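You operate a simulated robot arm through the tools that you are given. There is no shell and no other tool. Be economical: measure what you need, move in short steps, check, and stop when the job is done.

Carry out the task below with a simulated two-armed robot. There is one attempt and no reset: what you move stays moved.

Task
Top up the steel sifter to its line from the white box of seeds.
Fine: hold the box by its post with one hand while you draw its slider; the slider stays out. Use the white scoop and put it back. Spill none. Set down upright: white scoop.

It is judged by the outcome, as a careful person would: the job done as asked, and still so three seconds after it is handed in. It fails if anything else is knocked over, pushed out of place, dropped, spilled or broken.

Robot
Two 7-joint arms with two-finger parallel grippers on one trunk, on a base that drives. Base frame: it is fixed to the floor where the robot stands at the start and does not move with it; the origin is under the middle of the robot, x ahead of it, y to its left, z up; the surface under the hand at the start is at about z = 0.805. Readings come in m, rad, newtons and seconds.
The left shoulder is at the start at [0.07, 0.134, 1.151], the right one opposite. With the tool pointing down near the work surface each hand reaches from about 0.1 to 0.64 m from the robot's upright axis, wherever it stands, measured 20 degrees to its own side. Places, roughly: brown sifter [-1.75, -2, 0.25]; cream slider with a black peg [0.5, 0.1, 0.9]; inside of the steel sifter [0.5, 0.6, 0.8]; seed [0.5, 0.1, 0.8]. Payload 1.57 kg a hand.
The tool frame of a hand sits at the grasp point between the pads (the TCP): z along the fingers, y along the line on which they close. The tips reach 0.03 m beyond it. The gripper opens to 0.08 m. The fingers are 0.017 m wide and 0.012 m thick; the gripper's body (0.04 by 0.082 m) begins 0.08 m behind the TCP.
Orientation is that of the tool frame in the base frame, as a unit quaternion [x, y, z, w]. With the fingers straight down and closing along the base's y, the tool's x points along the base's -x, its y along +y and its z along -z.

Tools
- The arms move only by the tool step_arm. It takes "left_commands", "right_commands" or both (then of equal length, played together; a hand with none holds still); each is one flat list of numbers, 7 for each row, row after row: the closure in counts, from 0 (fully open) to 255 (shut), then the shift along the tool's x, y, z in m, then the turn, a rotation vector about the tool's x, y, z in rad. In form: [gripper, dx, dy, dz, rx, ry, rz, gripper, dx, dy, dz, rx, ry, rz, ...]. A call has 1 to 20 rows; each row shifts and turns the commanded pose from where the row before left it, along the tool's axes as they then stand. A row lasts 0.2 s, in which the tool goes at most 0.05 m and 0.15 rad; a call with a longer step from one row to the next is refused whole, and so is a gripper value outside its range. Where a pose cannot be reached the arm comes as near as it can. A force on the tool above 60 N (or 10 N above the force at the start of the call, whichever is more), or a blocked arm, ends the call early, and 0.2 s more pass. Each finger travels about 0.153 m/s and halts on what it meets, pressing with about 30 N; the grip force reading is that of the motor and also rises with nothing between the fingers. The clock runs only during rows and for 0.2 s after the last one: add rows that do not move to give the fingers time. It gives the time, the measured TCP pose, the force on the tool (base axes), the opening and the grip force at its end, in the units of the frame above (readings bear some noise), with the torque about the TCP (base axes, N m) and any sound that the robot's microphone picked up, and new pictures: "show" is both (left out), scene, wrist or none (wrist: the cameras of the hands that moved).
- Cameras (640 x 400 px; columns grow to the right, rows downward): "scene" is now at [0.1192, 0.0442, 1.3701]; the picture's right is [0.54, -0.84, 0.00], its down [-0.56, -0.35, -0.75] and it looks along [0.63, 0.40, -0.66] (base axes); focal length 250 px, centre (320, 200). "left" rides on the left gripper at [0.072, 0.007, -0.122] in its tool frame; the picture's right is [-0.09, 1.00, 0.00], its down [-0.84, -0.08, -0.54] and it looks along [-0.54, -0.05, 0.84] (tool axes); focal length 238 px, centre (320, 200). "right" rides on the right gripper at [0.072, -0.007, -0.122] in its tool frame; the picture's right is [0.09, 1.00, 0.00], its down [-0.84, 0.08, -0.54] and it looks along [-0.54, 0.05, 0.84] (tool axes); focal length 238 px, centre (320, 200). There is no depth. A picture from a camera that has moved, and an enlarged one, comes with that camera's place and axes in the base frame and with its lens.
- lift_body(by): slides the trunk up (or, below 0, down) by that many m; the arms and the scene camera ride with it, the base frame stays. It gives what a move gives, with no picture.
- steer(legs): drives the robot by 1 to 6 legs, each [ahead, left, turn to the left] in m, m and rad, along the robot's own axes; the way and the turn of a leg run together, so that a leg with both is an arc; at most 1.5 m and 3.142 rad a leg. The arms and the cameras ride along, it lands a little off, and it stops where it bumps. It gives what a move gives, and a new picture of the scene camera.
- pan_tilt(pan, tilt): turns the head with the scene camera to pan (to the left, within 1.501 rad either way) and tilt (down, from -0.506 to 1.204), counted from straight ahead of the robot. It gives what a move gives, and a new picture of the scene camera.
- enlarge(camera, box): a new picture of the part [left, top, right, bottom] of that camera's present view, enlarged. No time passes.
- job_done(): hands the job in; it is judged then, once.

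Go step by step. Nothing tells you exact positions but the pictures and the camera data: compare them with the known pose of the tool, close in by small moves and look again before you grip or let go. The budget is 120 turns and 260 pictures, counting those below and the enlarged ones. Unless the task says otherwise, let go and move clear before handing in.

The tools are called after "Call:" as a command line: name --argument value ..., lists and objects as JSON in quotes. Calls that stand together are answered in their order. step_arm: Moves the arms, as the interface text tells. Its arguments: {"type":"object","properties":{"left_commands":{"type":"array","items":{"type":"number"}},"right_commands":{"type":"array","items":{"type":"number"}},"show":{"type":"string","enum":["both","scene","wrist","none"]}},"required":[]} The other tools are called the same way: lift_body (by) slides the trunk up or down; steer (legs) drives the base; pan_tilt (pan, tilt) turns the head that bears the scene camera; enlarge (camera, box) takes an enlarged picture of a part of a camera's view; job_done () hands the job in.

At the start:

```text
time: 0.0
left_eef_pos: [0.3085, 0.4514, 1.1355]
left_tcp_rot: [-0.001, 1.0, 0.0, -0.001]
left_ft_force: [0.3, 0.2, -0.1]
left_ft_torque: [0.01, 0.01, 0.0]
left_gripper_width: 0.08
left_grip_force: 0.1
right_eef_pos: [0.3888, 0.0014, 1.1716]
right_tcp_rot: [0.0, 1.0, 0.0, 0.0]
right_ft_force: [0.2, -0.9, -0.2]
right_ft_torque: [0.01, -0.03, -0.04]
right_gripper_width: 0.0798
right_grip_force: 0.1
trunk travel left (down, up): [-0.725, 0.215]
robot x, y, heading: [0.001, 0.0032, 0.003]
head pan, tilt: [0.567, 0.723]
```

scene: 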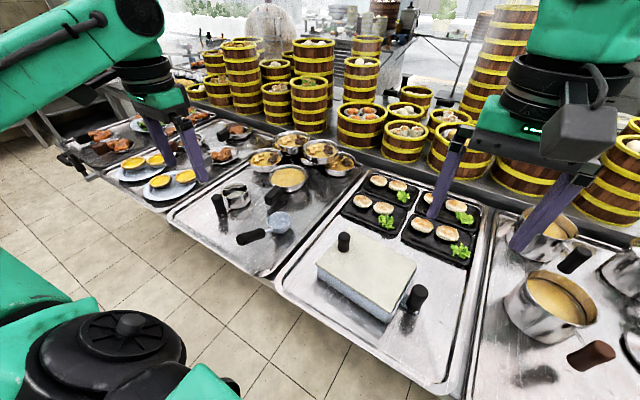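
right: 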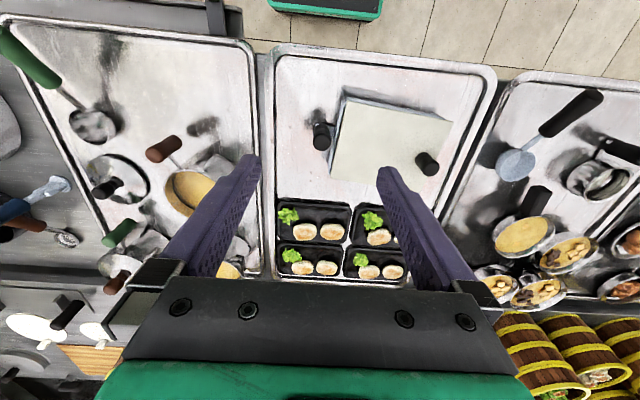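
left: 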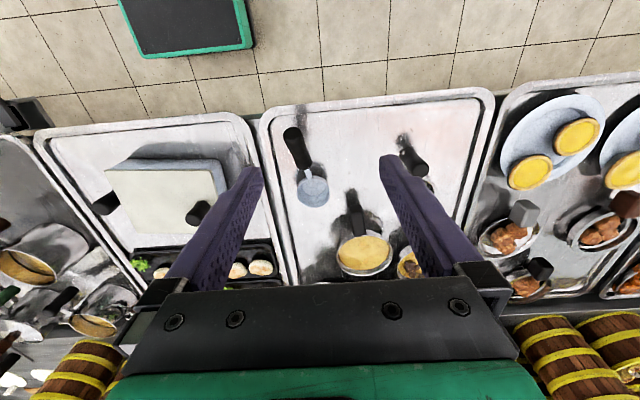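

I see a white box with a cream lid/slider (black peg on the lid, black post beside it), a scoop with a black handle on the left tray, and a steel sifter with a black handle behind it. I'll enlarge to measure.

Call:
enlarge --camera "scene" --box '[290, 210, 450, 340]'

Call:
enlarge --camera "scene" --box '[190, 120, 370, 260]'

Call:
enlarge --camera "left" --box '[260, 100, 480, 290]'

Call:
enlarge --camera "right" --box '[270, 60, 490, 210]'

```text
3.08 times, centred on (370, 275) of scene
camera zoom: at [0.1192, 0.0442, 1.3701], right [0.54, -0.84, 0.0], down [-0.56, -0.35, -0.75], along [0.63, 0.4, -0.66], focal length 769 px, centre (166, -31)
```

zoom: 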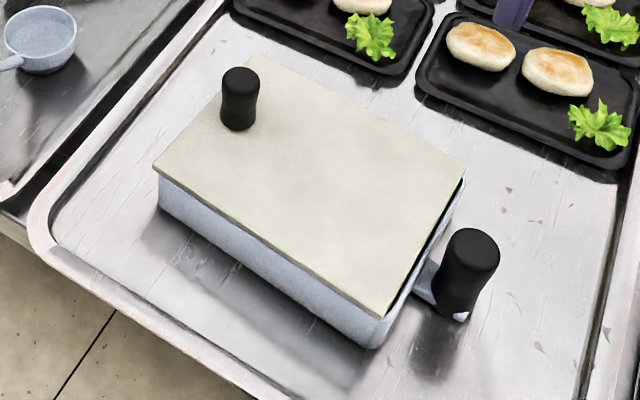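

```text
2.86 times, centred on (280, 190) of scene
camera zoom: at [0.1192, 0.0442, 1.3701], right [0.54, -0.84, 0.0], down [-0.56, -0.35, -0.75], along [0.63, 0.4, -0.66], focal length 714 px, centre (434, 229)
```

zoom: 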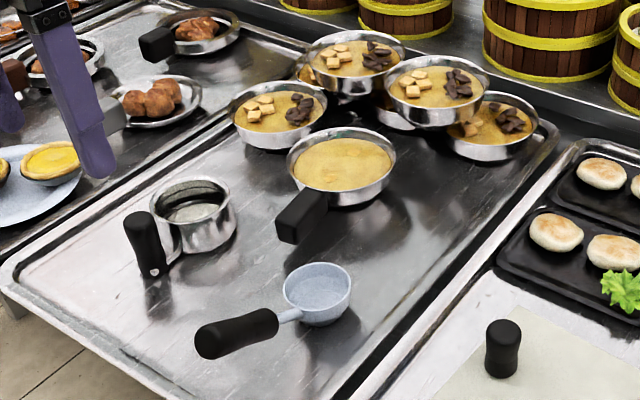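

```text
2.11 times, centred on (370, 195) of left
camera zoom: at [0.2375, 0.4596, 1.2574], right [0.09, 1.0, 0.0], down [0.84, -0.08, 0.54], along [0.54, -0.05, -0.84], focal length 502 px, centre (215, 210)
```

zoom: 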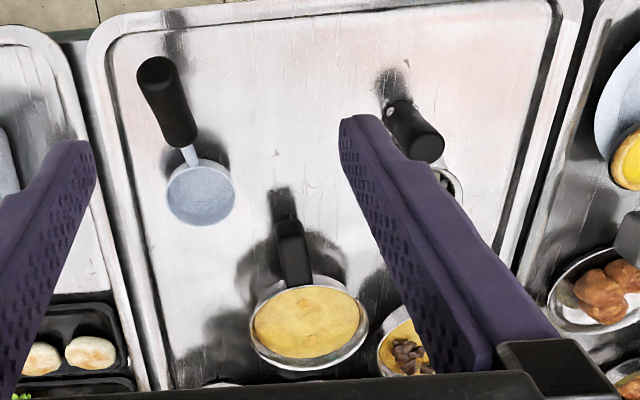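

```text
2.67 times, centred on (380, 135) of right
camera zoom: at [0.3163, -0.005, 1.2935], right [-0.09, 1.0, 0.0], down [0.84, 0.08, 0.54], along [0.54, 0.05, -0.84], focal length 636 px, centre (160, 373)
```

zoom: 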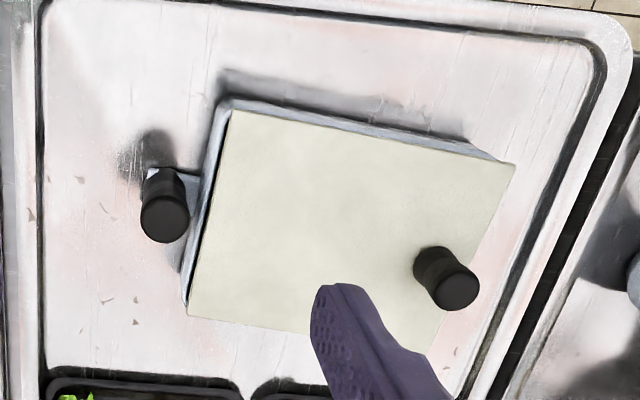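

The steel sifter is at about (0.51, 0.63), the scoop bowl at about (0.48, 0.42). The lid peg is near (0.467, 0.198), top z≈0.925, and the post near (0.46, 0.011), top z≈0.885. I'll bring both hands above them, with the right one turned to close across the box axis.

Call:
step_arm --left_commands '[0, -0.0198, -0.0316, 0.0169, 0, 0, 0, 0, -0.0198, -0.0316, 0.0169, 0, 0, 0, 0, -0.0198, -0.0316, 0.0169, 0, 0, 0, 0, -0.0198, -0.0316, 0.0169, 0, 0, 0, 0, -0.0198, -0.0316, 0.0169, 0, 0, 0, 0, -0.0198, -0.0316, 0.0169, 0, 0, 0, 0, -0.0198, -0.0316, 0.0169, 0, 0, 0, 0, -0.0198, -0.0316, 0.0169, 0, 0, 0, 0, 0, 0, 0, 0, 0, 0, 0, 0, 0, 0, 0, 0, 0, 0, 0, 0, 0, 0, 0, 0, 0, 0, 0, 0, 0, 0, 0, 0, 0, 0, 0, 0, 0, 0, 0, 0, 0, 0, 0, 0, 0, 0, 0, 0, 0, 0, 0, 0, 0, 0, 0, 0]' --right_commands '[0, -0.0142, 0.002, 0.0343, 0, 0, 0, 0, -0.0142, 0.002, 0.0343, 0, 0, 0, 0, -0.0142, 0.002, 0.0343, 0, 0, 0, 0, -0.0142, 0.002, 0.0343, 0, 0, 0, 0, -0.0142, 0.002, 0.0343, 0, 0, 0, 0, 0, 0, 0, 0, 0, -0.1483, 0, 0, 0, 0, 0, 0, -0.1483, 0, 0, 0, 0, 0, 0, -0.1483, 0, 0, 0, 0, 0, 0, -0.1483, 0, 0, 0, 0, 0, 0, -0.1483, 0, 0, 0, 0, 0, 0, -0.1483, 0, 0, 0, 0, 0, 0, -0.1483, 0, 0, 0, 0, 0, 0, -0.1483, 0, 0, 0, 0, 0, 0, -0.1483, 0, 0, 0, 0, 0, 0, -0.1483]'

```text
refused: commands must hold 7 numbers for each row
```

Count mismatch; I'll send the same moves with left and right in separate calls.

Call:
step_arm --left_commands '[0, -0.0198, -0.0316, 0.0169, 0, 0, 0, 0, -0.0198, -0.0316, 0.0169, 0, 0, 0, 0, -0.0198, -0.0316, 0.0169, 0, 0, 0, 0, -0.0198, -0.0316, 0.0169, 0, 0, 0, 0, -0.0198, -0.0316, 0.0169, 0, 0, 0, 0, -0.0198, -0.0316, 0.0169, 0, 0, 0, 0, -0.0198, -0.0316, 0.0169, 0, 0, 0, 0, -0.0198, -0.0316, 0.0169, 0, 0, 0]' --show "none"

Call:
step_arm --right_commands '[0, -0.0142, 0.002, 0.0343, 0, 0, 0, 0, -0.0142, 0.002, 0.0343, 0, 0, 0, 0, -0.0142, 0.002, 0.0343, 0, 0, 0, 0, -0.0142, 0.002, 0.0343, 0, 0, 0, 0, -0.0142, 0.002, 0.0343, 0, 0, 0, 0, 0, 0, 0, 0, 0, -0.1483, 0, 0, 0, 0, 0, 0, -0.1483, 0, 0, 0, 0, 0, 0, -0.1483, 0, 0, 0, 0, 0, 0, -0.1483, 0, 0, 0, 0, 0, 0, -0.1483, 0, 0, 0, 0, 0, 0, -0.1483, 0, 0, 0, 0, 0, 0, -0.1483, 0, 0, 0, 0, 0, 0, -0.1483, 0, 0, 0, 0, 0, 0, -0.1483, 0, 0, 0, 0, 0, 0, -0.1483]' --show "both"

Call:
enlarge --camera "left" --box '[160, 0, 480, 200]'

```text
time: 1.8
left_eef_pos: [0.4693, 0.1998, 0.9991]
left_tcp_rot: [0.0, 1.0, 0.001, 0.0]
left_ft_force: [0.8, -0.1, 0.8]
left_ft_torque: [0.0, -0.02, 0.0]
left_gripper_width: 0.0799
left_grip_force: 0.1
right_eef_pos: [0.3905, -0.0019, 1.1696]
right_tcp_rot: [0.0, 1.0, 0.001, 0.0]
right_ft_force: [0.3, 0.8, 0.5]
right_ft_torque: [0.02, 0.02, -0.02]
right_gripper_width: 0.08
right_grip_force: 0.0
trunk travel left (down, up): [-0.725, 0.215]
robot x, y, heading: [-0.0029, -0.0034, 0.005]
head pan, tilt: [0.567, 0.723]
```

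```text
time: 5.0
left_eef_pos: [0.467, 0.2005, 1.0004]
left_tcp_rot: [0.001, 1.0, 0.001, 0.0]
left_ft_force: [0.6, 0.8, 0.0]
left_ft_torque: [0.01, 0.0, -0.02]
left_gripper_width: 0.08
left_grip_force: 0.1
right_eef_pos: [0.4603, 0.0105, 0.9994]
right_tcp_rot: [-0.385, 0.923, -0.001, 0.001]
right_ft_force: [0.4, 0.4, -0.7]
right_ft_torque: [-0.02, -0.01, 0.03]
right_gripper_width: 0.0798
right_grip_force: 0.1
right hand out of reach, approached as far as the arm can: row 11, 12, 13, 14, 15
trunk travel left (down, up): [-0.725, 0.215]
robot x, y, heading: [0.0011, 0.0001, 0.001]
head pan, tilt: [0.567, 0.723]
camera scene: at [0.1193, 0.0441, 1.3701], right [0.54, -0.84, 0.0], down [-0.56, -0.35, -0.75], along [0.63, 0.4, -0.66], focal length 250 px, centre (320, 200)
camera right: at [0.4134, -0.0439, 1.1221], right [-0.77, 0.63, 0.0], down [0.53, 0.65, 0.54], along [0.34, 0.42, -0.84], focal length 238 px, centre (320, 200)
```

scene: 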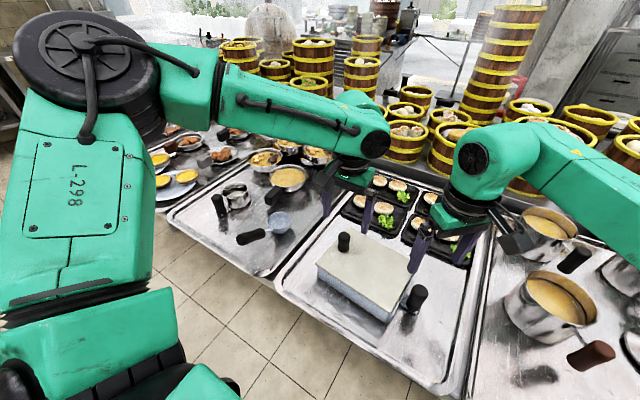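
right: 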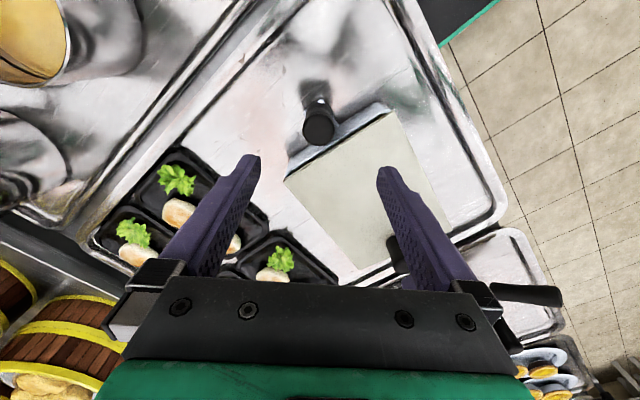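

```text
2.00 times, centred on (320, 100) of left
camera zoom: at [0.3961, 0.2086, 1.1226], right [0.09, 1.0, 0.0], down [0.84, -0.08, 0.54], along [0.54, -0.05, -0.84], focal length 477 px, centre (320, 400)
```

zoom: 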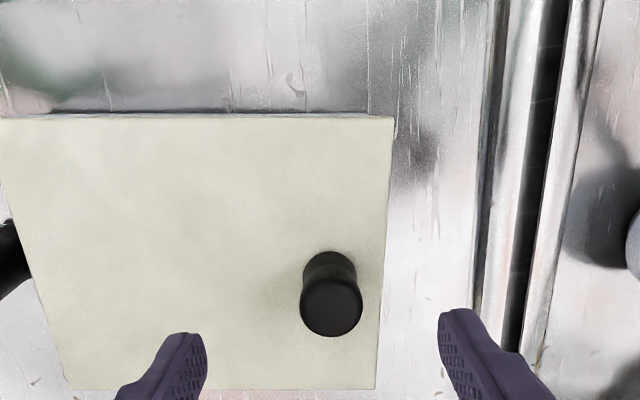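

The right wrist stopped at 45° that way, so I'll turn it the other way round to close along x.

Call:
step_arm --right_commands '[0, 0, 0, 0, 0, 0, 0.15, 0, 0, 0, 0, 0, 0, 0.15, 0, 0, 0, 0, 0, 0, 0.15, 0, 0, 0, 0, 0, 0, 0.15, 0, 0, 0, 0, 0, 0, 0.15, 0, 0, 0, 0, 0, 0, 0.15, 0, 0, 0, 0, 0, 0, 0.15, 0, 0, 0, 0, 0, 0, 0.15, 0, 0, 0, 0, 0, 0, 0.15, 0, 0, 0, 0, 0, 0, 0.15, 0, 0, 0, 0, 0, 0, 0.15, 0, 0, 0, 0, 0, 0, 0.15, 0, 0, 0, 0, 0, 0, 0.15, 0, 0, 0, 0, 0, 0, 0.15, 0, 0, 0, 0, 0, 0, 0.15, 0, 0, 0, 0, 0, 0, 0.15]' --show "none"

```text
time: 8.4
left_eef_pos: [0.467, 0.2006, 1.0001]
left_tcp_rot: [0.0, 1.0, 0.0, 0.0]
left_ft_force: [0.0, 0.7, 0.5]
left_ft_torque: [0.02, -0.01, -0.04]
left_gripper_width: 0.0797
left_grip_force: 0.0
right_eef_pos: [0.4599, 0.0104, 0.9996]
right_tcp_rot: [0.721, 0.693, 0.0, 0.001]
right_ft_force: [0.0, -0.6, -0.2]
right_ft_torque: [0.02, -0.04, 0.0]
right_gripper_width: 0.08
right_grip_force: 0.0
trunk travel left (down, up): [-0.725, 0.215]
robot x, y, heading: [-0.0029, 0.0022, -0.005]
head pan, tilt: [0.567, 0.723]
```

Turned (92°). Now fine adjustments and a partial descent, then look.

Call:
step_arm --left_commands '[0, -0.005, 0.006, 0.02, 0, 0, 0, 0, 0, 0, 0.03, 0, 0, 0]' --right_commands '[0, 0, 0, 0.035, 0, 0, 0.047, 0, 0, 0, 0.035, 0, 0, 0]'

```text
time: 9.0
left_eef_pos: [0.473, 0.2063, 0.9498]
left_tcp_rot: [0.001, 1.0, 0.0, -0.001]
left_ft_force: [1.1, 1.0, -0.6]
left_ft_torque: [0.0, -0.01, -0.02]
left_gripper_width: 0.0799
left_grip_force: 0.1
right_eef_pos: [0.4602, 0.0108, 0.9305]
right_tcp_rot: [0.736, 0.677, -0.001, -0.001]
right_ft_force: [1.5, 0.0, 0.0]
right_ft_torque: [-0.04, 0.0, 0.04]
right_gripper_width: 0.0798
right_grip_force: 0.1
trunk travel left (down, up): [-0.725, 0.215]
robot x, y, heading: [0.0007, 0.0005, 0.001]
head pan, tilt: [0.567, 0.723]
camera scene: at [0.1207, 0.0442, 1.37], right [0.54, -0.84, 0.0], down [-0.56, -0.35, -0.75], along [0.63, 0.4, -0.66], focal length 250 px, centre (320, 200)
camera right: at [0.4597, 0.0834, 1.0518], right [1.0, 0.01, 0.0], down [0.01, -0.84, 0.54], along [0.0, -0.54, -0.84], focal length 238 px, centre (320, 200)
camera left: at [0.4022, 0.215, 1.0725], right [0.09, 1.0, 0.0], down [0.84, -0.08, 0.54], along [0.54, -0.05, -0.84], focal length 238 px, centre (320, 200)
```

scene: 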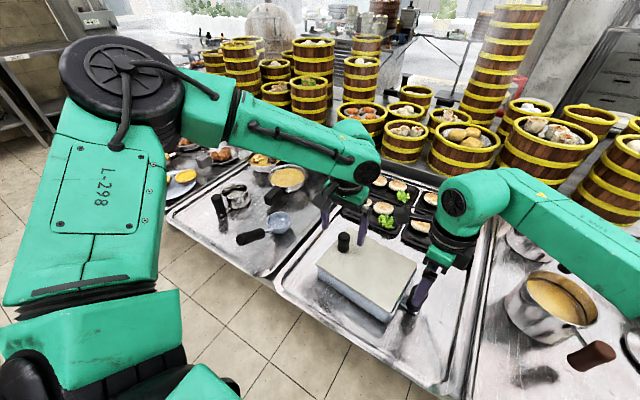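
right: 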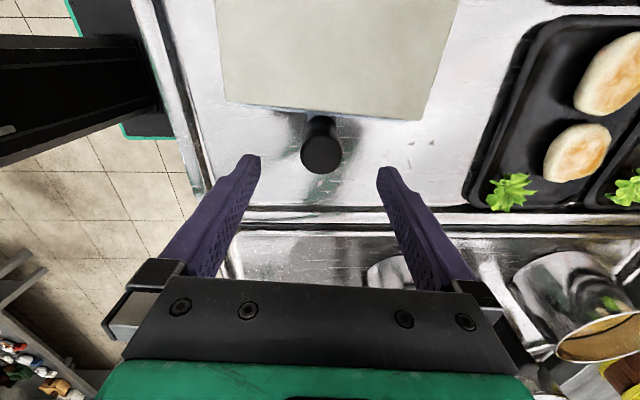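
left: 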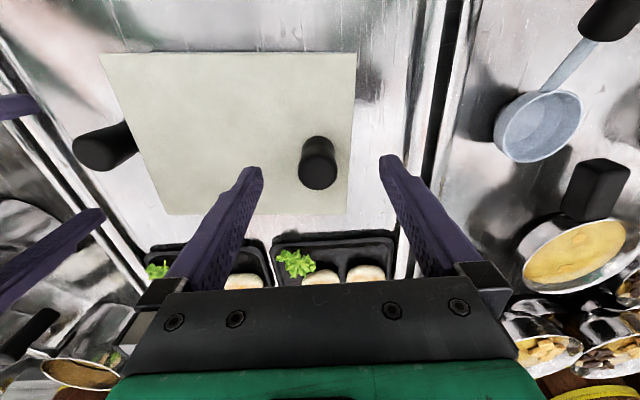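

Both are well centred. Descend and close.

Call:
step_arm --left_commands '[0, -0.004, 0, 0.02, 0, 0, 0, 0, 0, 0, 0.018, 0, 0, 0, 255, 0, 0, 0, 0, 0, 0, 255, 0, 0, 0, 0, 0, 0, 255, 0, 0, 0, 0, 0, 0]' --right_commands '[0, 0.003, 0, 0.03, 0, 0, 0, 0, 0, 0, 0.028, 0, 0, 0, 255, 0, 0, 0, 0, 0, 0, 255, 0, 0, 0, 0, 0, 0, 255, 0, 0, 0, 0, 0, 0]'

```text
time: 10.2
left_eef_pos: [0.4757, 0.2061, 0.9107]
left_tcp_rot: [0.0, 1.0, 0.0, -0.001]
left_ft_force: [0.5, 2.4, -0.3]
left_ft_torque: [-0.46, 0.3, 0.12]
left_gripper_width: 0.0278
left_grip_force: 30.0
right_eef_pos: [0.4595, 0.0134, 0.8709]
right_tcp_rot: [0.736, 0.677, -0.001, 0.0]
right_ft_force: [-1.0, -2.4, -0.2]
right_ft_torque: [0.42, -0.41, 0.08]
right_gripper_width: 0.0322
right_grip_force: 30.2
trunk travel left (down, up): [-0.725, 0.215]
robot x, y, heading: [-0.004, 0.0027, -0.003]
head pan, tilt: [0.567, 0.723]
camera scene: at [0.1201, 0.0443, 1.37], right [0.54, -0.84, 0.0], down [-0.56, -0.35, -0.75], along [0.63, 0.4, -0.66], focal length 250 px, centre (320, 200)
camera right: at [0.4582, 0.0863, 0.9936], right [1.0, 0.01, 0.0], down [0.01, -0.84, 0.54], along [0.0, -0.54, -0.84], focal length 238 px, centre (320, 200)
camera left: at [0.4056, 0.2131, 1.0336], right [0.09, 1.0, 0.0], down [0.84, -0.08, 0.54], along [0.54, -0.05, -0.84], focal length 238 px, centre (320, 200)
```

scene: 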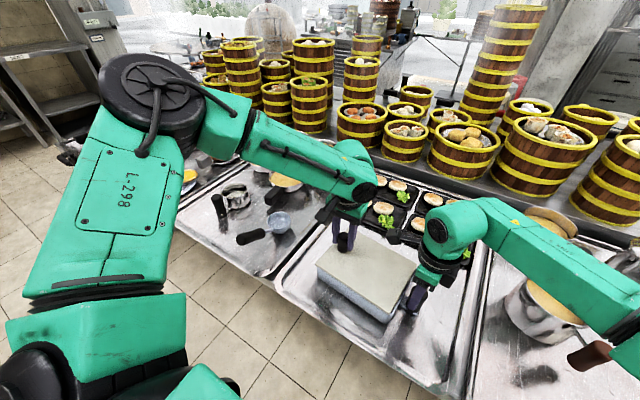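
right: 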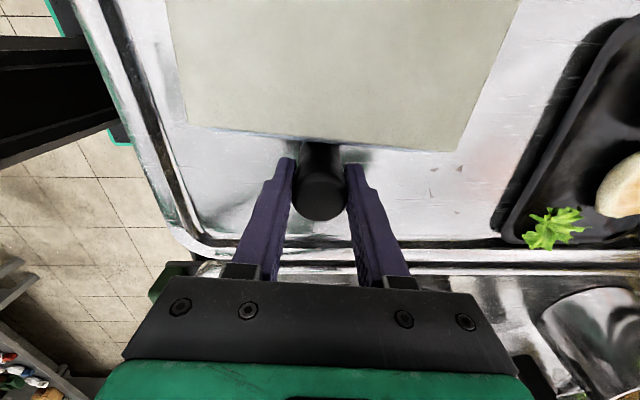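
left: 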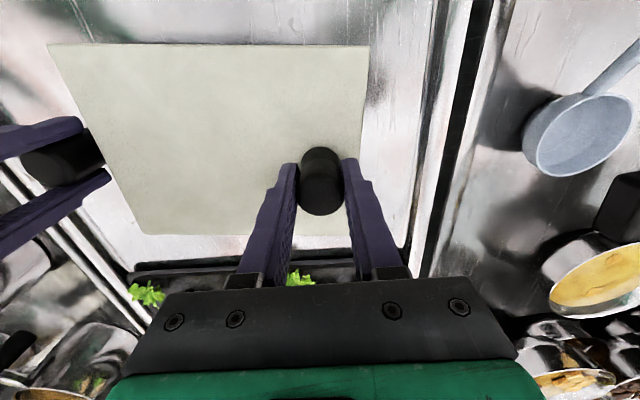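

Both gripped. Draw the slider a little along +y (box axis slightly +x) while the right holds.

Call:
step_arm --left_commands '[255, -0.0009, 0.01, 0, 0, 0, 0, 255, -0.0009, 0.01, 0, 0, 0, 0, 255, -0.0009, 0.01, 0, 0, 0, 0]' --right_commands '[255, 0, 0, 0, 0, 0, 0, 255, 0, 0, 0, 0, 0, 0, 255, 0, 0, 0, 0, 0, 0]'

```text
time: 11.0
left_eef_pos: [0.4784, 0.236, 0.9128]
left_tcp_rot: [-0.001, 1.0, 0.0, 0.0]
left_ft_force: [0.2, -3.4, -0.9]
left_ft_torque: [-0.31, -0.36, 0.04]
left_gripper_width: 0.0279
left_grip_force: 30.1
right_eef_pos: [0.4596, 0.0144, 0.8714]
right_tcp_rot: [0.736, 0.677, 0.0, -0.002]
right_ft_force: [-1.3, 3.3, -0.1]
right_ft_torque: [0.6, 0.34, 0.16]
right_gripper_width: 0.0324
right_grip_force: 29.9
trunk travel left (down, up): [-0.725, 0.215]
robot x, y, heading: [-0.0035, 0.0001, 0.002]
head pan, tilt: [0.567, 0.723]
camera scene: at [0.1201, 0.0447, 1.37], right [0.54, -0.84, 0.0], down [-0.56, -0.36, -0.75], along [0.63, 0.4, -0.66], focal length 250 px, centre (320, 200)
camera right: at [0.4583, 0.0868, 0.9943], right [1.0, 0.01, 0.0], down [0.01, -0.84, 0.54], along [0.0, -0.54, -0.84], focal length 238 px, centre (320, 200)
camera left: at [0.4077, 0.243, 1.0341], right [0.09, 1.0, 0.0], down [0.84, -0.08, 0.54], along [0.54, -0.05, -0.84], focal length 238 px, centre (320, 200)
```

scene: 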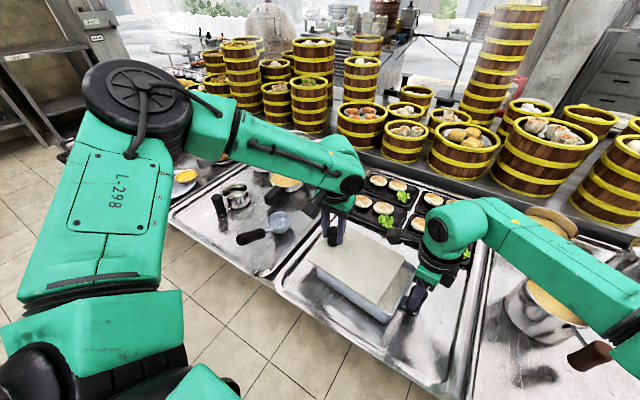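
right: 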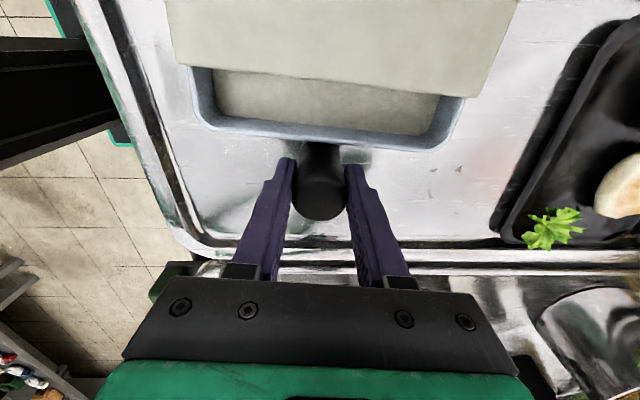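
left: 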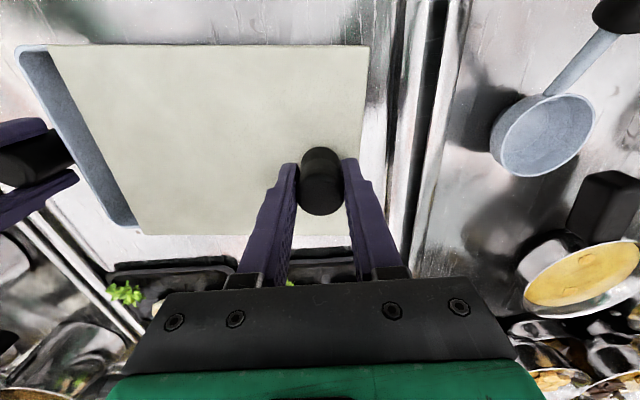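

It slides cleanly and the box stays put. Draw another 8 cm.

Call:
step_arm --left_commands '[255, -0.0012, 0.014, 0, 0, 0, 0, 255, -0.0012, 0.014, 0, 0, 0, 0, 255, -0.0012, 0.014, 0, 0, 0, 0, 255, -0.0012, 0.014, 0, 0, 0, 0, 255, -0.0012, 0.014, 0, 0, 0, 0, 255, -0.0012, 0.014, 0, 0, 0, 0]' --right_commands '[255, 0, 0, 0, 0, 0, 0, 255, 0, 0, 0, 0, 0, 0, 255, 0, 0, 0, 0, 0, 0, 255, 0, 0, 0, 0, 0, 0, 255, 0, 0, 0, 0, 0, 0, 255, 0, 0, 0, 0, 0, 0]'

```text
time: 12.4
left_eef_pos: [0.4866, 0.3164, 0.9116]
left_tcp_rot: [0.002, 1.0, -0.002, 0.0]
left_ft_force: [-2.7, -15.7, 0.4]
left_ft_torque: [-0.6, -0.24, -0.17]
left_gripper_width: 0.0279
left_grip_force: 30.1
right_eef_pos: [0.459, 0.0144, 0.8717]
right_tcp_rot: [0.736, 0.677, 0.001, -0.002]
right_ft_force: [2.3, 15.4, 0.6]
right_ft_torque: [-0.35, 0.34, 0.03]
right_gripper_width: 0.0321
right_grip_force: 29.8
trunk travel left (down, up): [-0.725, 0.215]
robot x, y, heading: [-0.0002, 0.0018, 0.001]
head pan, tilt: [0.567, 0.723]
camera scene: at [0.1198, 0.0445, 1.37], right [0.54, -0.84, 0.0], down [-0.56, -0.36, -0.75], along [0.63, 0.4, -0.66], focal length 250 px, centre (320, 200)
camera right: at [0.4575, 0.0875, 0.9947], right [1.0, 0.01, 0.0], down [0.01, -0.84, 0.54], along [0.01, -0.54, -0.84], focal length 238 px, centre (320, 200)
camera left: at [0.4149, 0.3258, 1.0333], right [0.09, 1.0, 0.0], down [0.84, -0.08, 0.54], along [0.54, -0.05, -0.84], focal length 238 px, centre (320, 200)
```

scene: 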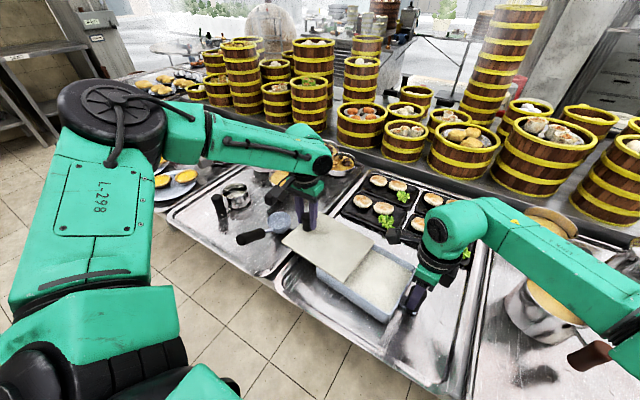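
right: 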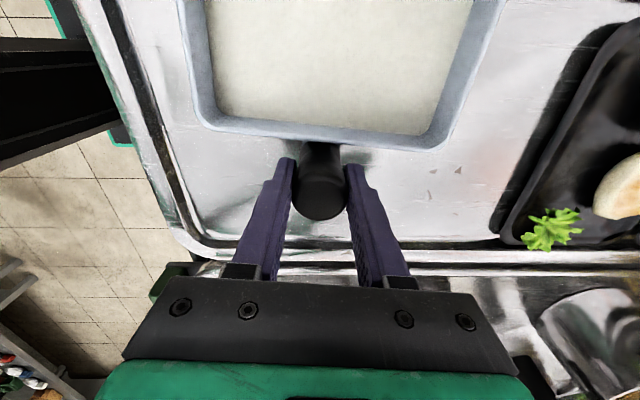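
left: 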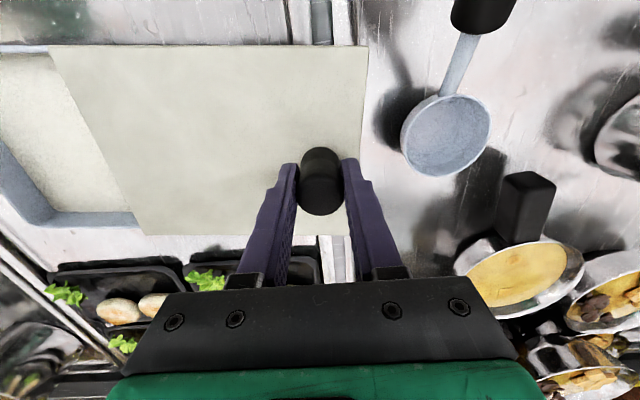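

The slider has met its stop after ~11 cm (15 N), and the box is open. Relieve the tension, release the left hand and lift clear.

Call:
step_arm --left_commands '[255, 0, -0.0036, 0, 0, 0, 0, 120, 0, 0, 0, 0, 0, 0, 60, 0, 0, 0, 0, 0, 0, 60, 0, 0, -0.03, 0, 0, 0, 60, 0, 0, -0.04, 0, 0, 0, 60, 0, 0, -0.04, 0, 0, 0]' --right_commands '[255, 0, 0, 0, 0, 0, 0, 255, 0, 0, 0, 0, 0, 0, 255, 0, 0, 0, 0, 0, 0, 255, 0, 0, 0, 0, 0, 0, 255, 0, 0, 0, 0, 0, 0, 255, 0, 0, 0, 0, 0, 0]' --show "scene"

Call:
enlarge --camera "scene" --box '[270, 200, 450, 330]'

Call:
enlarge --camera "left" --box '[280, 0, 640, 225]'

```text
time: 13.8
left_eef_pos: [0.4852, 0.3143, 1.0205]
left_tcp_rot: [-0.001, 1.0, 0.0, -0.001]
left_ft_force: [-0.2, -0.2, 1.3]
left_ft_torque: [0.01, 0.01, -0.01]
left_gripper_width: 0.0611
left_grip_force: 0.1
right_eef_pos: [0.4594, 0.013, 0.8716]
right_tcp_rot: [0.736, 0.677, -0.001, -0.001]
right_ft_force: [0.9, 1.0, 0.1]
right_ft_torque: [-0.53, -0.02, -0.03]
right_gripper_width: 0.0321
right_grip_force: 30.2
trunk travel left (down, up): [-0.725, 0.215]
robot x, y, heading: [0.0007, -0.0008, -0.002]
head pan, tilt: [0.567, 0.723]
camera scene: at [0.1193, 0.0437, 1.37], right [0.54, -0.84, 0.0], down [-0.56, -0.35, -0.75], along [0.63, 0.4, -0.66], focal length 250 px, centre (320, 200)
```

scene: 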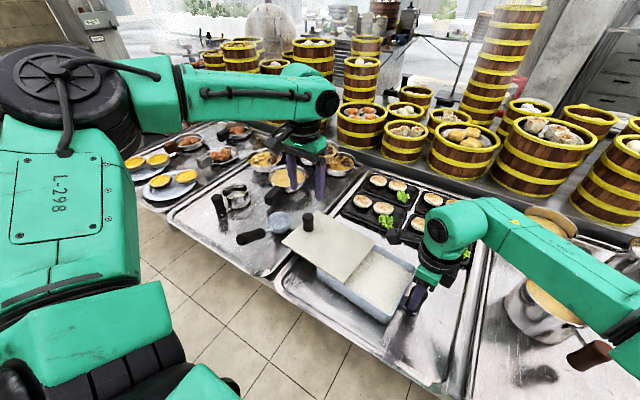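

```text
3.08 times, centred on (360, 265) of scene
camera zoom: at [0.1193, 0.0437, 1.37], right [0.54, -0.84, 0.0], down [-0.56, -0.35, -0.75], along [0.63, 0.4, -0.66], focal length 769 px, centre (197, 0)
```

zoom: 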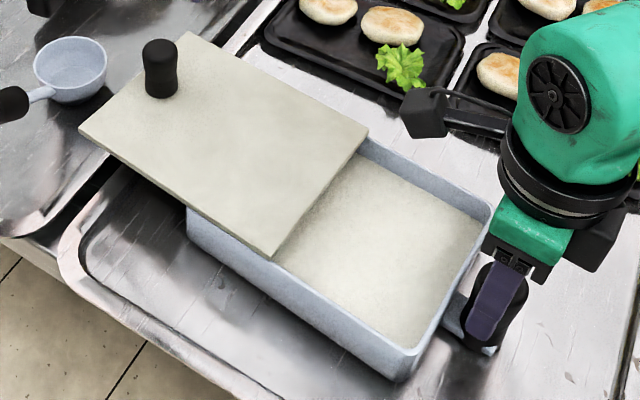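

```text
1.78 times, centred on (460, 112) of left
camera zoom: at [0.4154, 0.3222, 1.1429], right [0.09, 1.0, 0.0], down [0.84, -0.08, 0.54], along [0.54, -0.05, -0.84], focal length 424 px, centre (71, 356)
```

zoom: 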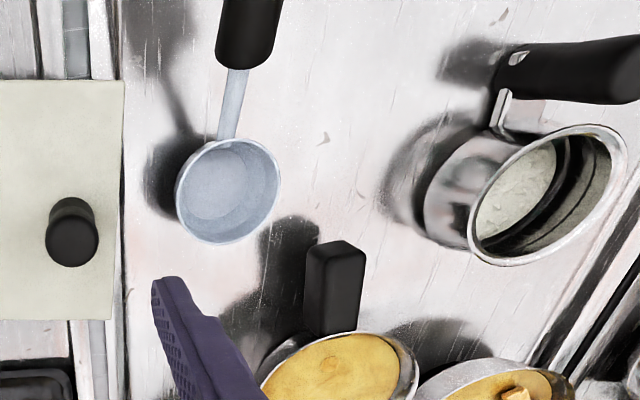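

The slider stays out and the seeds are exposed. Now I release the post, raise the right hand clear and tuck it back; the robot will then shift left so the left arm reaches scoop, box and sifter.

Call:
step_arm --left_commands '[0, 0, 0, 0, 0, 0, 0, 0, 0, 0, -0.04, 0, 0, 0, 0, 0, 0, -0.04, 0, 0, 0, 0, 0, 0, 0, 0, 0, 0, 0, 0, 0, 0, 0, 0, 0, 0, 0, 0, 0, 0, 0, 0, 0, 0, 0, 0, 0, 0, 0, 0, 0, 0, 0, 0, 0, 0, 0, 0, 0, 0, 0, 0, 0]' --right_commands '[100, 0, 0, 0, 0, 0, 0, 20, 0, 0, 0, 0, 0, 0, 20, 0, 0, -0.03, 0, 0, 0, 20, 0, 0, -0.045, 0, 0, 0, 20, 0, 0, -0.045, 0, 0, 0, 20, 0, 0, -0.045, 0, 0, 0, 20, 0, 0, -0.045, 0, 0, 0, 20, -0.03, -0.03, 0, 0, 0, 0, 20, -0.03, -0.03, 0, 0, 0, 0]' --show "none"

Call:
steer --legs '[[0, 0.26, 0]]'

```text
time: 15.8
left_eef_pos: [0.4853, 0.3119, 1.1033]
left_tcp_rot: [0.0, 1.0, 0.001, 0.001]
left_ft_force: [0.0, -0.2, 0.5]
left_ft_torque: [-0.01, -0.01, -0.03]
left_gripper_width: 0.0797
left_grip_force: 0.2
right_eef_pos: [0.3904, -0.0445, 1.0835]
right_tcp_rot: [0.736, 0.677, 0.0, 0.0]
right_ft_force: [-0.1, 0.2, -0.1]
right_ft_torque: [0.0, 0.01, 0.0]
right_gripper_width: 0.0739
right_grip_force: 0.1
trunk travel left (down, up): [-0.725, 0.215]
robot x, y, heading: [-0.0013, -0.0022, -0.003]
head pan, tilt: [0.567, 0.723]
```

```text
time: 17.7
left_eef_pos: [0.4874, 0.5733, 1.1029]
left_tcp_rot: [0.001, 1.0, 0.001, 0.001]
left_ft_force: [1.1, -0.9, 1.4]
left_ft_torque: [0.01, -0.02, 0.02]
left_gripper_width: 0.0801
left_grip_force: 0.0
right_eef_pos: [0.3917, 0.2179, 1.0826]
right_tcp_rot: [0.737, 0.676, 0.0, -0.001]
right_ft_force: [0.2, 0.9, 0.3]
right_ft_torque: [0.02, 0.0, 0.01]
right_gripper_width: 0.074
right_grip_force: 0.0
trunk travel left (down, up): [-0.725, 0.215]
robot x, y, heading: [-0.001, 0.2603, 0.004]
head pan, tilt: [0.567, 0.723]
camera scene: at [0.1194, 0.3038, 1.3702], right [0.54, -0.84, 0.0], down [-0.56, -0.35, -0.75], along [0.63, 0.4, -0.66], focal length 250 px, centre (320, 200)
```

scene: 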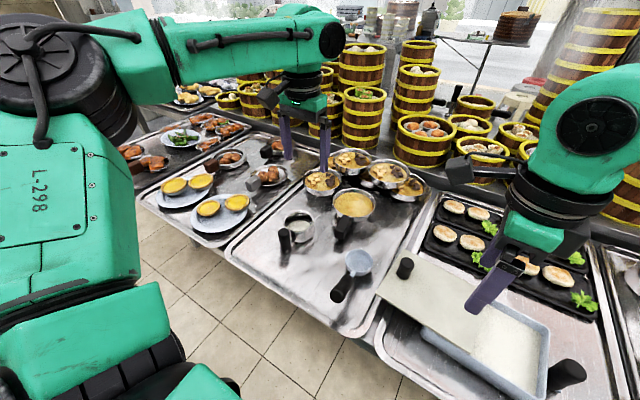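

Move the right hand out of the way and point the head at the scoop/sifter region.

Call:
step_arm --right_commands '[20, -0.042, -0.017, -0.01, 0, 0, 0, 20, -0.042, -0.017, -0.01, 0, 0, 0, 20, -0.042, -0.017, -0.01, 0, 0, 0, 20, -0.042, -0.017, -0.01, 0, 0, 0, 20, -0.042, -0.017, -0.01, 0, 0, 0, 20, -0.042, -0.017, -0.01, 0, 0, 0]' --show "none"

Call:
pan_tilt --pan 0.2 --tilt 0.9

Call:
enlarge --camera "scene" --box '[200, 90, 420, 230]'

```text
time: 19.1
left_eef_pos: [0.4878, 0.5752, 1.0996]
left_tcp_rot: [0.001, 1.0, 0.0, 0.0]
left_ft_force: [-0.5, 0.4, 0.7]
left_ft_torque: [0.01, 0.01, 0.01]
left_gripper_width: 0.08
left_grip_force: 0.0
right_eef_pos: [0.2839, -0.0011, 1.1352]
right_tcp_rot: [0.735, 0.678, 0.0, -0.001]
right_ft_force: [-0.6, -0.1, -0.2]
right_ft_torque: [-0.02, -0.07, 0.01]
right_gripper_width: 0.0739
right_grip_force: 0.1
right hand out of reach, approached as far as the arm can: row 6
trunk travel left (down, up): [-0.725, 0.215]
robot x, y, heading: [0.0019, 0.2616, 0.002]
head pan, tilt: [0.567, 0.723]
```

```text
time: 19.9
left_eef_pos: [0.4859, 0.5744, 1.1012]
left_tcp_rot: [0.0, 1.0, 0.0, 0.0]
left_ft_force: [0.6, -0.1, 0.1]
left_ft_torque: [0.02, -0.01, 0.0]
left_gripper_width: 0.08
left_grip_force: 0.1
right_eef_pos: [0.2838, -0.0011, 1.1347]
right_tcp_rot: [0.737, 0.676, 0.0, -0.001]
right_ft_force: [0.1, -0.7, -0.7]
right_ft_torque: [-0.02, -0.03, -0.02]
right_gripper_width: 0.0737
right_grip_force: 0.1
trunk travel left (down, up): [-0.725, 0.215]
robot x, y, heading: [0.0013, 0.2634, -0.001]
head pan, tilt: [0.201, 0.901]
camera scene: at [0.1223, 0.2752, 1.3559], right [0.2, -0.98, 0.0], down [-0.77, -0.16, -0.62], along [0.61, 0.12, -0.78], focal length 250 px, centre (320, 200)
```

scene: 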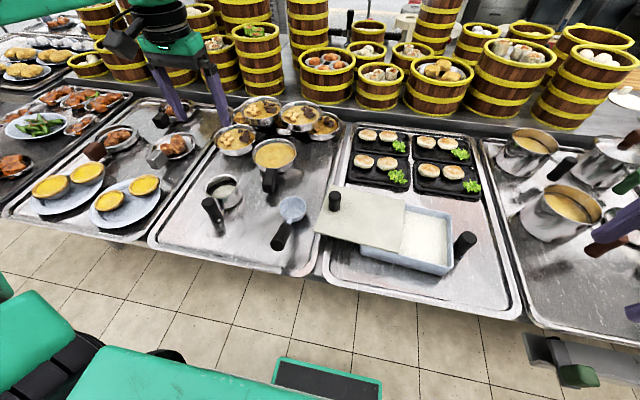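

```text
2.86 times, centred on (310, 160) of scene
camera zoom: at [0.1223, 0.2752, 1.3559], right [0.2, -0.98, 0.0], down [-0.77, -0.16, -0.62], along [0.61, 0.12, -0.78], focal length 714 px, centre (349, 314)
```

zoom: 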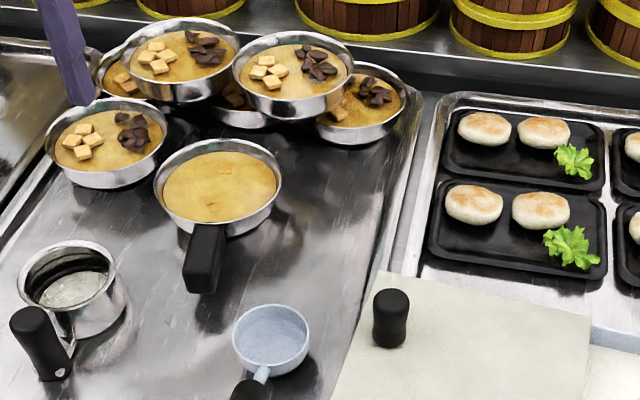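

Scoop: rim centre ≈(0.490, 0.425, 0.828), handle rising toward −x from (0.424, 0.414, 0.848) to (0.343, 0.41, 0.903). Sifter rim ≈(0.510, 0.624, 0.853). I'll bring the left hand above the handle.

Call:
step_arm --left_commands '[0, 0.016, -0.027, 0.0218, 0, 0, 0, 0, 0.016, -0.027, 0.0218, 0, 0, 0, 0, 0.016, -0.027, 0.0218, 0, 0, 0, 0, 0.016, -0.027, 0.0218, 0, 0, 0, 0, 0.016, -0.027, 0.0218, 0, 0, 0, 0, 0.016, -0.027, 0.0218, 0, 0, 0]'

Call:
enlarge --camera "scene" --box '[220, 160, 360, 260]'

```text
time: 21.3
left_eef_pos: [0.3929, 0.4119, 0.9699]
left_tcp_rot: [0.001, 1.0, 0.0, -0.001]
left_ft_force: [-0.1, -0.3, -0.2]
left_ft_torque: [0.01, 0.03, 0.01]
left_gripper_width: 0.08
left_grip_force: 0.0
right_eef_pos: [0.2838, -0.0028, 1.1352]
right_tcp_rot: [0.737, 0.676, 0.001, -0.001]
right_ft_force: [-0.3, 0.6, 0.7]
right_ft_torque: [-0.01, -0.05, 0.01]
right_gripper_width: 0.0742
right_grip_force: 0.1
trunk travel left (down, up): [-0.725, 0.215]
robot x, y, heading: [-0.0021, 0.2593, 0.0]
head pan, tilt: [0.201, 0.901]
camera scene: at [0.1226, 0.274, 1.3558], right [0.2, -0.98, 0.0], down [-0.77, -0.15, -0.62], along [0.61, 0.12, -0.78], focal length 250 px, centre (320, 200)
camera left: at [0.3208, 0.4205, 1.0925], right [0.09, 1.0, 0.0], down [0.84, -0.08, 0.54], along [0.54, -0.05, -0.84], focal length 238 px, centre (320, 200)
```

scene: 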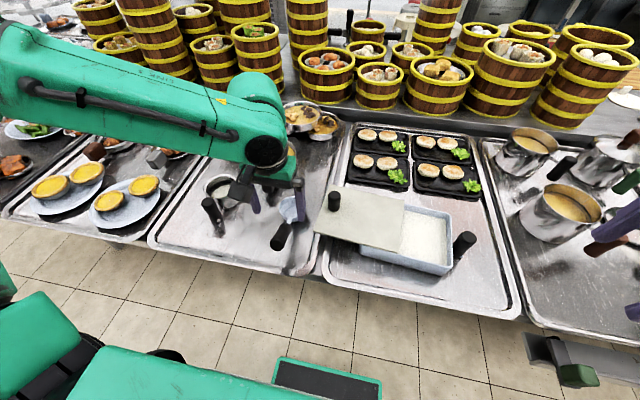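
left: 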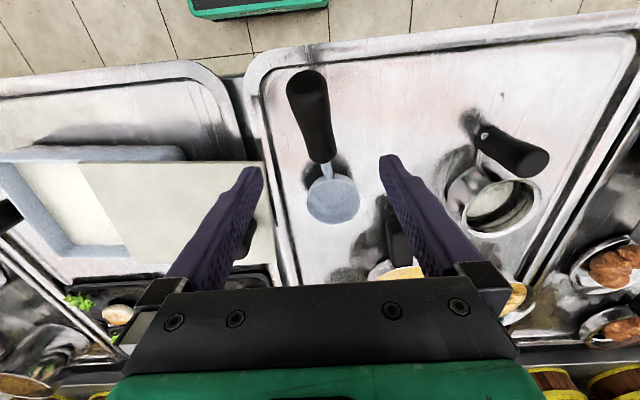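

```text
4.00 times, centred on (290, 210) of scene
camera zoom: at [0.1226, 0.274, 1.3558], right [0.2, -0.98, 0.0], down [-0.77, -0.15, -0.62], along [0.61, 0.12, -0.78], focal length 1000 px, centre (440, 160)
```

zoom: 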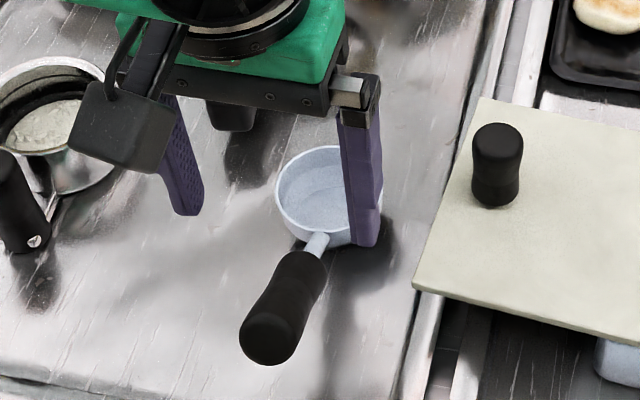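

Handle position is confirmed and lies between the fingers. Descend and grip.

Call:
step_arm --left_commands '[0, 0, 0.001, 0.034, 0, 0, -0.08, 0, 0, 0, 0.034, 0, 0, 0, 0, 0, 0, 0.034, 0, 0, 0, 255, 0, 0, 0, 0, 0, 0, 255, 0, 0, 0, 0, 0, 0, 255, 0, 0, 0, 0, 0, 0]' --show "wrist"

Call:
enlarge --camera "scene" --box '[220, 160, 360, 260]'

```text
time: 22.7
left_eef_pos: [0.3924, 0.4145, 0.8693]
left_tcp_rot: [-0.039, 0.999, 0.0, -0.001]
left_ft_force: [-0.2, 0.4, 0.6]
left_ft_torque: [0.06, 0.14, 0.06]
left_gripper_width: 0.0283
left_grip_force: 29.9
right_eef_pos: [0.2846, -0.0018, 1.1357]
right_tcp_rot: [0.737, 0.676, 0.0, 0.0]
right_ft_force: [0.4, -0.3, 0.1]
right_ft_torque: [0.02, -0.01, 0.01]
right_gripper_width: 0.0738
right_grip_force: 0.0
trunk travel left (down, up): [-0.725, 0.215]
robot x, y, heading: [0.0008, 0.2589, -0.005]
head pan, tilt: [0.201, 0.901]
camera left: at [0.3201, 0.4158, 0.9911], right [0.01, 1.0, 0.0], down [0.84, -0.01, 0.54], along [0.54, -0.01, -0.84], focal length 238 px, centre (320, 200)
```

left: 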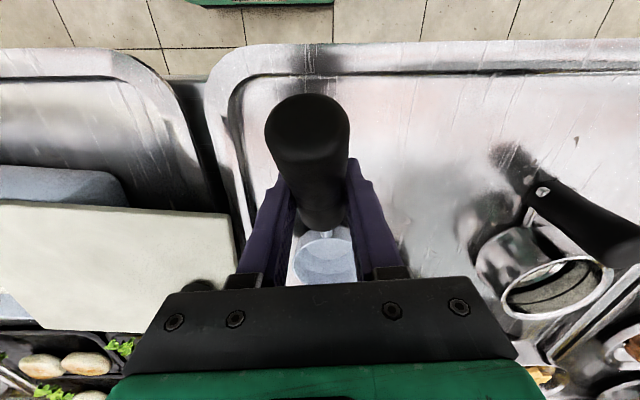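

```text
4.00 times, centred on (290, 210) of scene
camera zoom: at [0.1228, 0.2754, 1.3557], right [0.2, -0.98, 0.0], down [-0.77, -0.16, -0.62], along [0.61, 0.12, -0.78], focal length 1000 px, centre (440, 160)
```

zoom: 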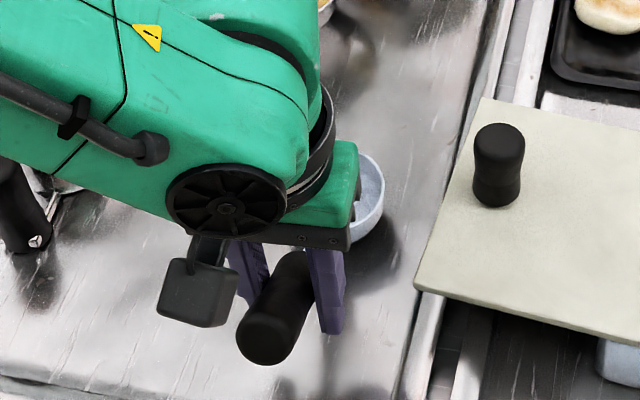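

Gripped at (0.392, 0.4145, 0.869). I'll note this pose for the return. Lift and test the pouring roll while empty.

Call:
step_arm --left_commands '[255, 0, 0, -0.03, 0, 0, 0, 255, 0, 0, -0.045, 0, 0, 0, 255, 0, 0, -0.045, 0, 0, 0, 255, 0, 0, 0, 0.15, 0, 0, 255, 0, 0, 0, 0.15, 0, 0, 255, 0, 0, 0, 0.15, 0, 0, 255, 0, 0, 0, 0.15, 0, 0, 255, 0, 0, 0, 0.15, 0, 0, 255, 0, 0, 0, 0.15, 0, 0, 255, 0, 0, 0, 0.15, 0, 0, 255, 0, 0, 0, 0.15, 0, 0, 255, 0, 0, 0, 0.15, 0, 0, 255, 0, 0, 0, 0.15, 0, 0]'

```text
time: 25.5
left_eef_pos: [0.368, 0.4203, 0.9999]
left_tcp_rot: [-0.029, 0.73, -0.683, 0.028]
left_ft_force: [3.9, 0.3, 1.9]
left_ft_torque: [0.44, 0.13, -0.19]
left_gripper_width: 0.0284
left_grip_force: 29.8
left hand out of reach, approached as far as the arm can: row 12
right_eef_pos: [0.2824, 0.0027, 1.1361]
right_tcp_rot: [0.737, 0.676, 0.0, 0.001]
right_ft_force: [0.5, 0.5, 0.0]
right_ft_torque: [-0.04, -0.01, 0.01]
right_gripper_width: 0.0739
right_grip_force: 0.0
trunk travel left (down, up): [-0.725, 0.215]
robot x, y, heading: [-0.0004, 0.264, -0.003]
head pan, tilt: [0.201, 0.901]
camera scene: at [0.1214, 0.2781, 1.3561], right [0.2, -0.98, 0.0], down [-0.77, -0.16, -0.62], along [0.61, 0.12, -0.78], focal length 250 px, centre (320, 200)
camera left: at [0.2868, 0.5367, 1.0008], right [0.09, 0.07, -0.99], down [0.79, 0.6, 0.11], along [0.61, -0.8, -0.01], focal length 238 px, centre (320, 200)
```

scene: 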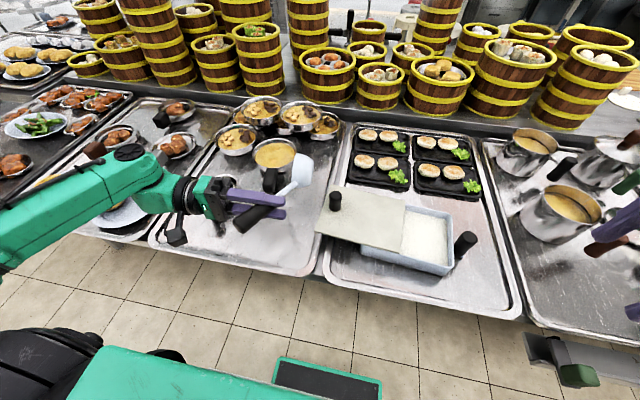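
left: 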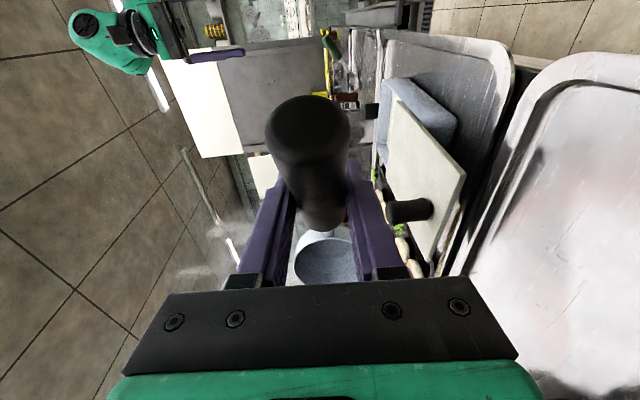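

Positive roll reaches only ~86°. I'll roll back, move toward the sifter, and test the opposite roll (pointing outward).

Call:
step_arm --left_commands '[255, 0, 0, 0, -0.15, 0, 0, 255, 0, 0, 0, -0.15, 0, 0, 255, 0, 0, 0, -0.15, 0, 0, 255, 0, 0, 0, -0.15, 0, 0, 255, 0, 0, 0, -0.15, 0, 0, 255, 0, 0, 0, -0.15, 0, 0, 255, 0, 0, 0, -0.15, 0, 0, 255, 0, 0, 0, -0.15, 0, 0, 255, 0, 0, 0, -0.15, 0, 0, 255, 0, 0, 0, -0.15, 0, 0, 255, 0, 0.04, -0.02, 0, 0, 0, 255, 0, 0.04, -0.02, 0, 0, 0, 255, 0, 0.04, -0.02, 0, 0, 0]' --show "none"

Call:
step_arm --left_commands '[255, 0, 0, 0, -0.15, 0, 0, 255, 0, 0, 0, -0.15, 0, 0, 255, 0, 0, 0, -0.15, 0, 0, 255, 0, 0, 0, -0.15, 0, 0, 255, 0, 0, 0, -0.15, 0, 0, 255, 0, 0, 0, -0.15, 0, 0, 255, 0, 0, 0, -0.15, 0, 0, 255, 0, 0, 0, -0.15, 0, 0, 255, 0, 0, 0, -0.15, 0, 0, 255, 0, 0, 0, -0.15, 0, 0, 255, 0, 0, 0, -0.15, 0, 0, 255, 0, 0, 0, -0.15, 0, 0, 255, 0, 0, 0, -0.15, 0, 0]'

```text
time: 28.3
left_eef_pos: [0.3571, 0.5391, 1.0582]
left_tcp_rot: [-0.038, 0.999, 0.0, -0.001]
left_ft_force: [0.1, 0.1, -3.7]
left_ft_torque: [-0.04, 0.29, 0.03]
left_gripper_width: 0.0279
left_grip_force: 30.0
right_eef_pos: [0.2836, -0.0005, 1.1356]
right_tcp_rot: [0.737, 0.676, 0.0, 0.0]
right_ft_force: [0.1, -0.7, -0.6]
right_ft_torque: [-0.01, 0.0, -0.03]
right_gripper_width: 0.0739
right_grip_force: 0.1
trunk travel left (down, up): [-0.725, 0.215]
robot x, y, heading: [-0.0017, 0.2631, -0.004]
head pan, tilt: [0.201, 0.901]
```

```text
time: 31.1
left_eef_pos: [0.344, 0.8003, 1.0322]
left_tcp_rot: [-0.02, 0.563, 0.826, -0.032]
left_ft_force: [-0.3, -0.2, -3.7]
left_ft_torque: [-0.16, 0.3, 0.03]
left_gripper_width: 0.0283
left_grip_force: 29.8
left hand out of reach, approached as far as the arm can: row 7, 8, 9, 10, 11, 12, 13
right_eef_pos: [0.2852, 0.0021, 1.1361]
right_tcp_rot: [0.737, 0.676, -0.001, 0.0]
right_ft_force: [0.1, 0.0, -0.2]
right_ft_torque: [-0.03, 0.01, 0.03]
right_gripper_width: 0.0738
right_grip_force: 0.0
trunk travel left (down, up): [-0.725, 0.215]
robot x, y, heading: [-0.0007, 0.2614, -0.002]
head pan, tilt: [0.201, 0.901]
camera scene: at [0.124, 0.2777, 1.3557], right [0.2, -0.98, 0.0], down [-0.77, -0.16, -0.62], along [0.61, 0.12, -0.78], focal length 250 px, centre (320, 200)
camera left: at [0.2809, 0.6812, 0.9941], right [0.12, -0.36, 0.93], down [0.87, -0.41, -0.27], along [0.48, 0.84, 0.26], focal length 238 px, centre (320, 200)
```

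scene: 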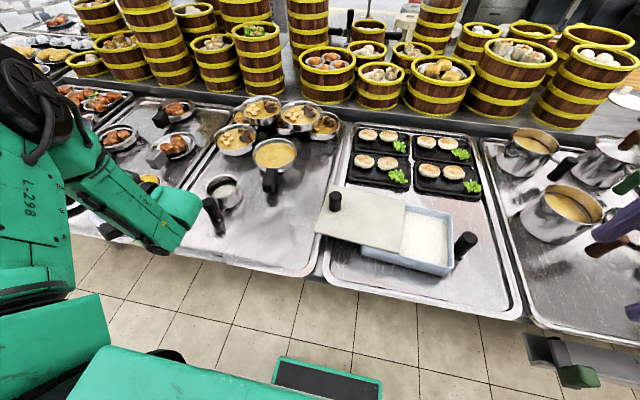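
left: 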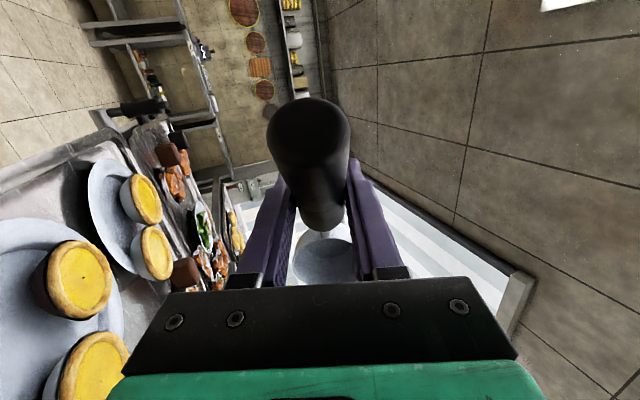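

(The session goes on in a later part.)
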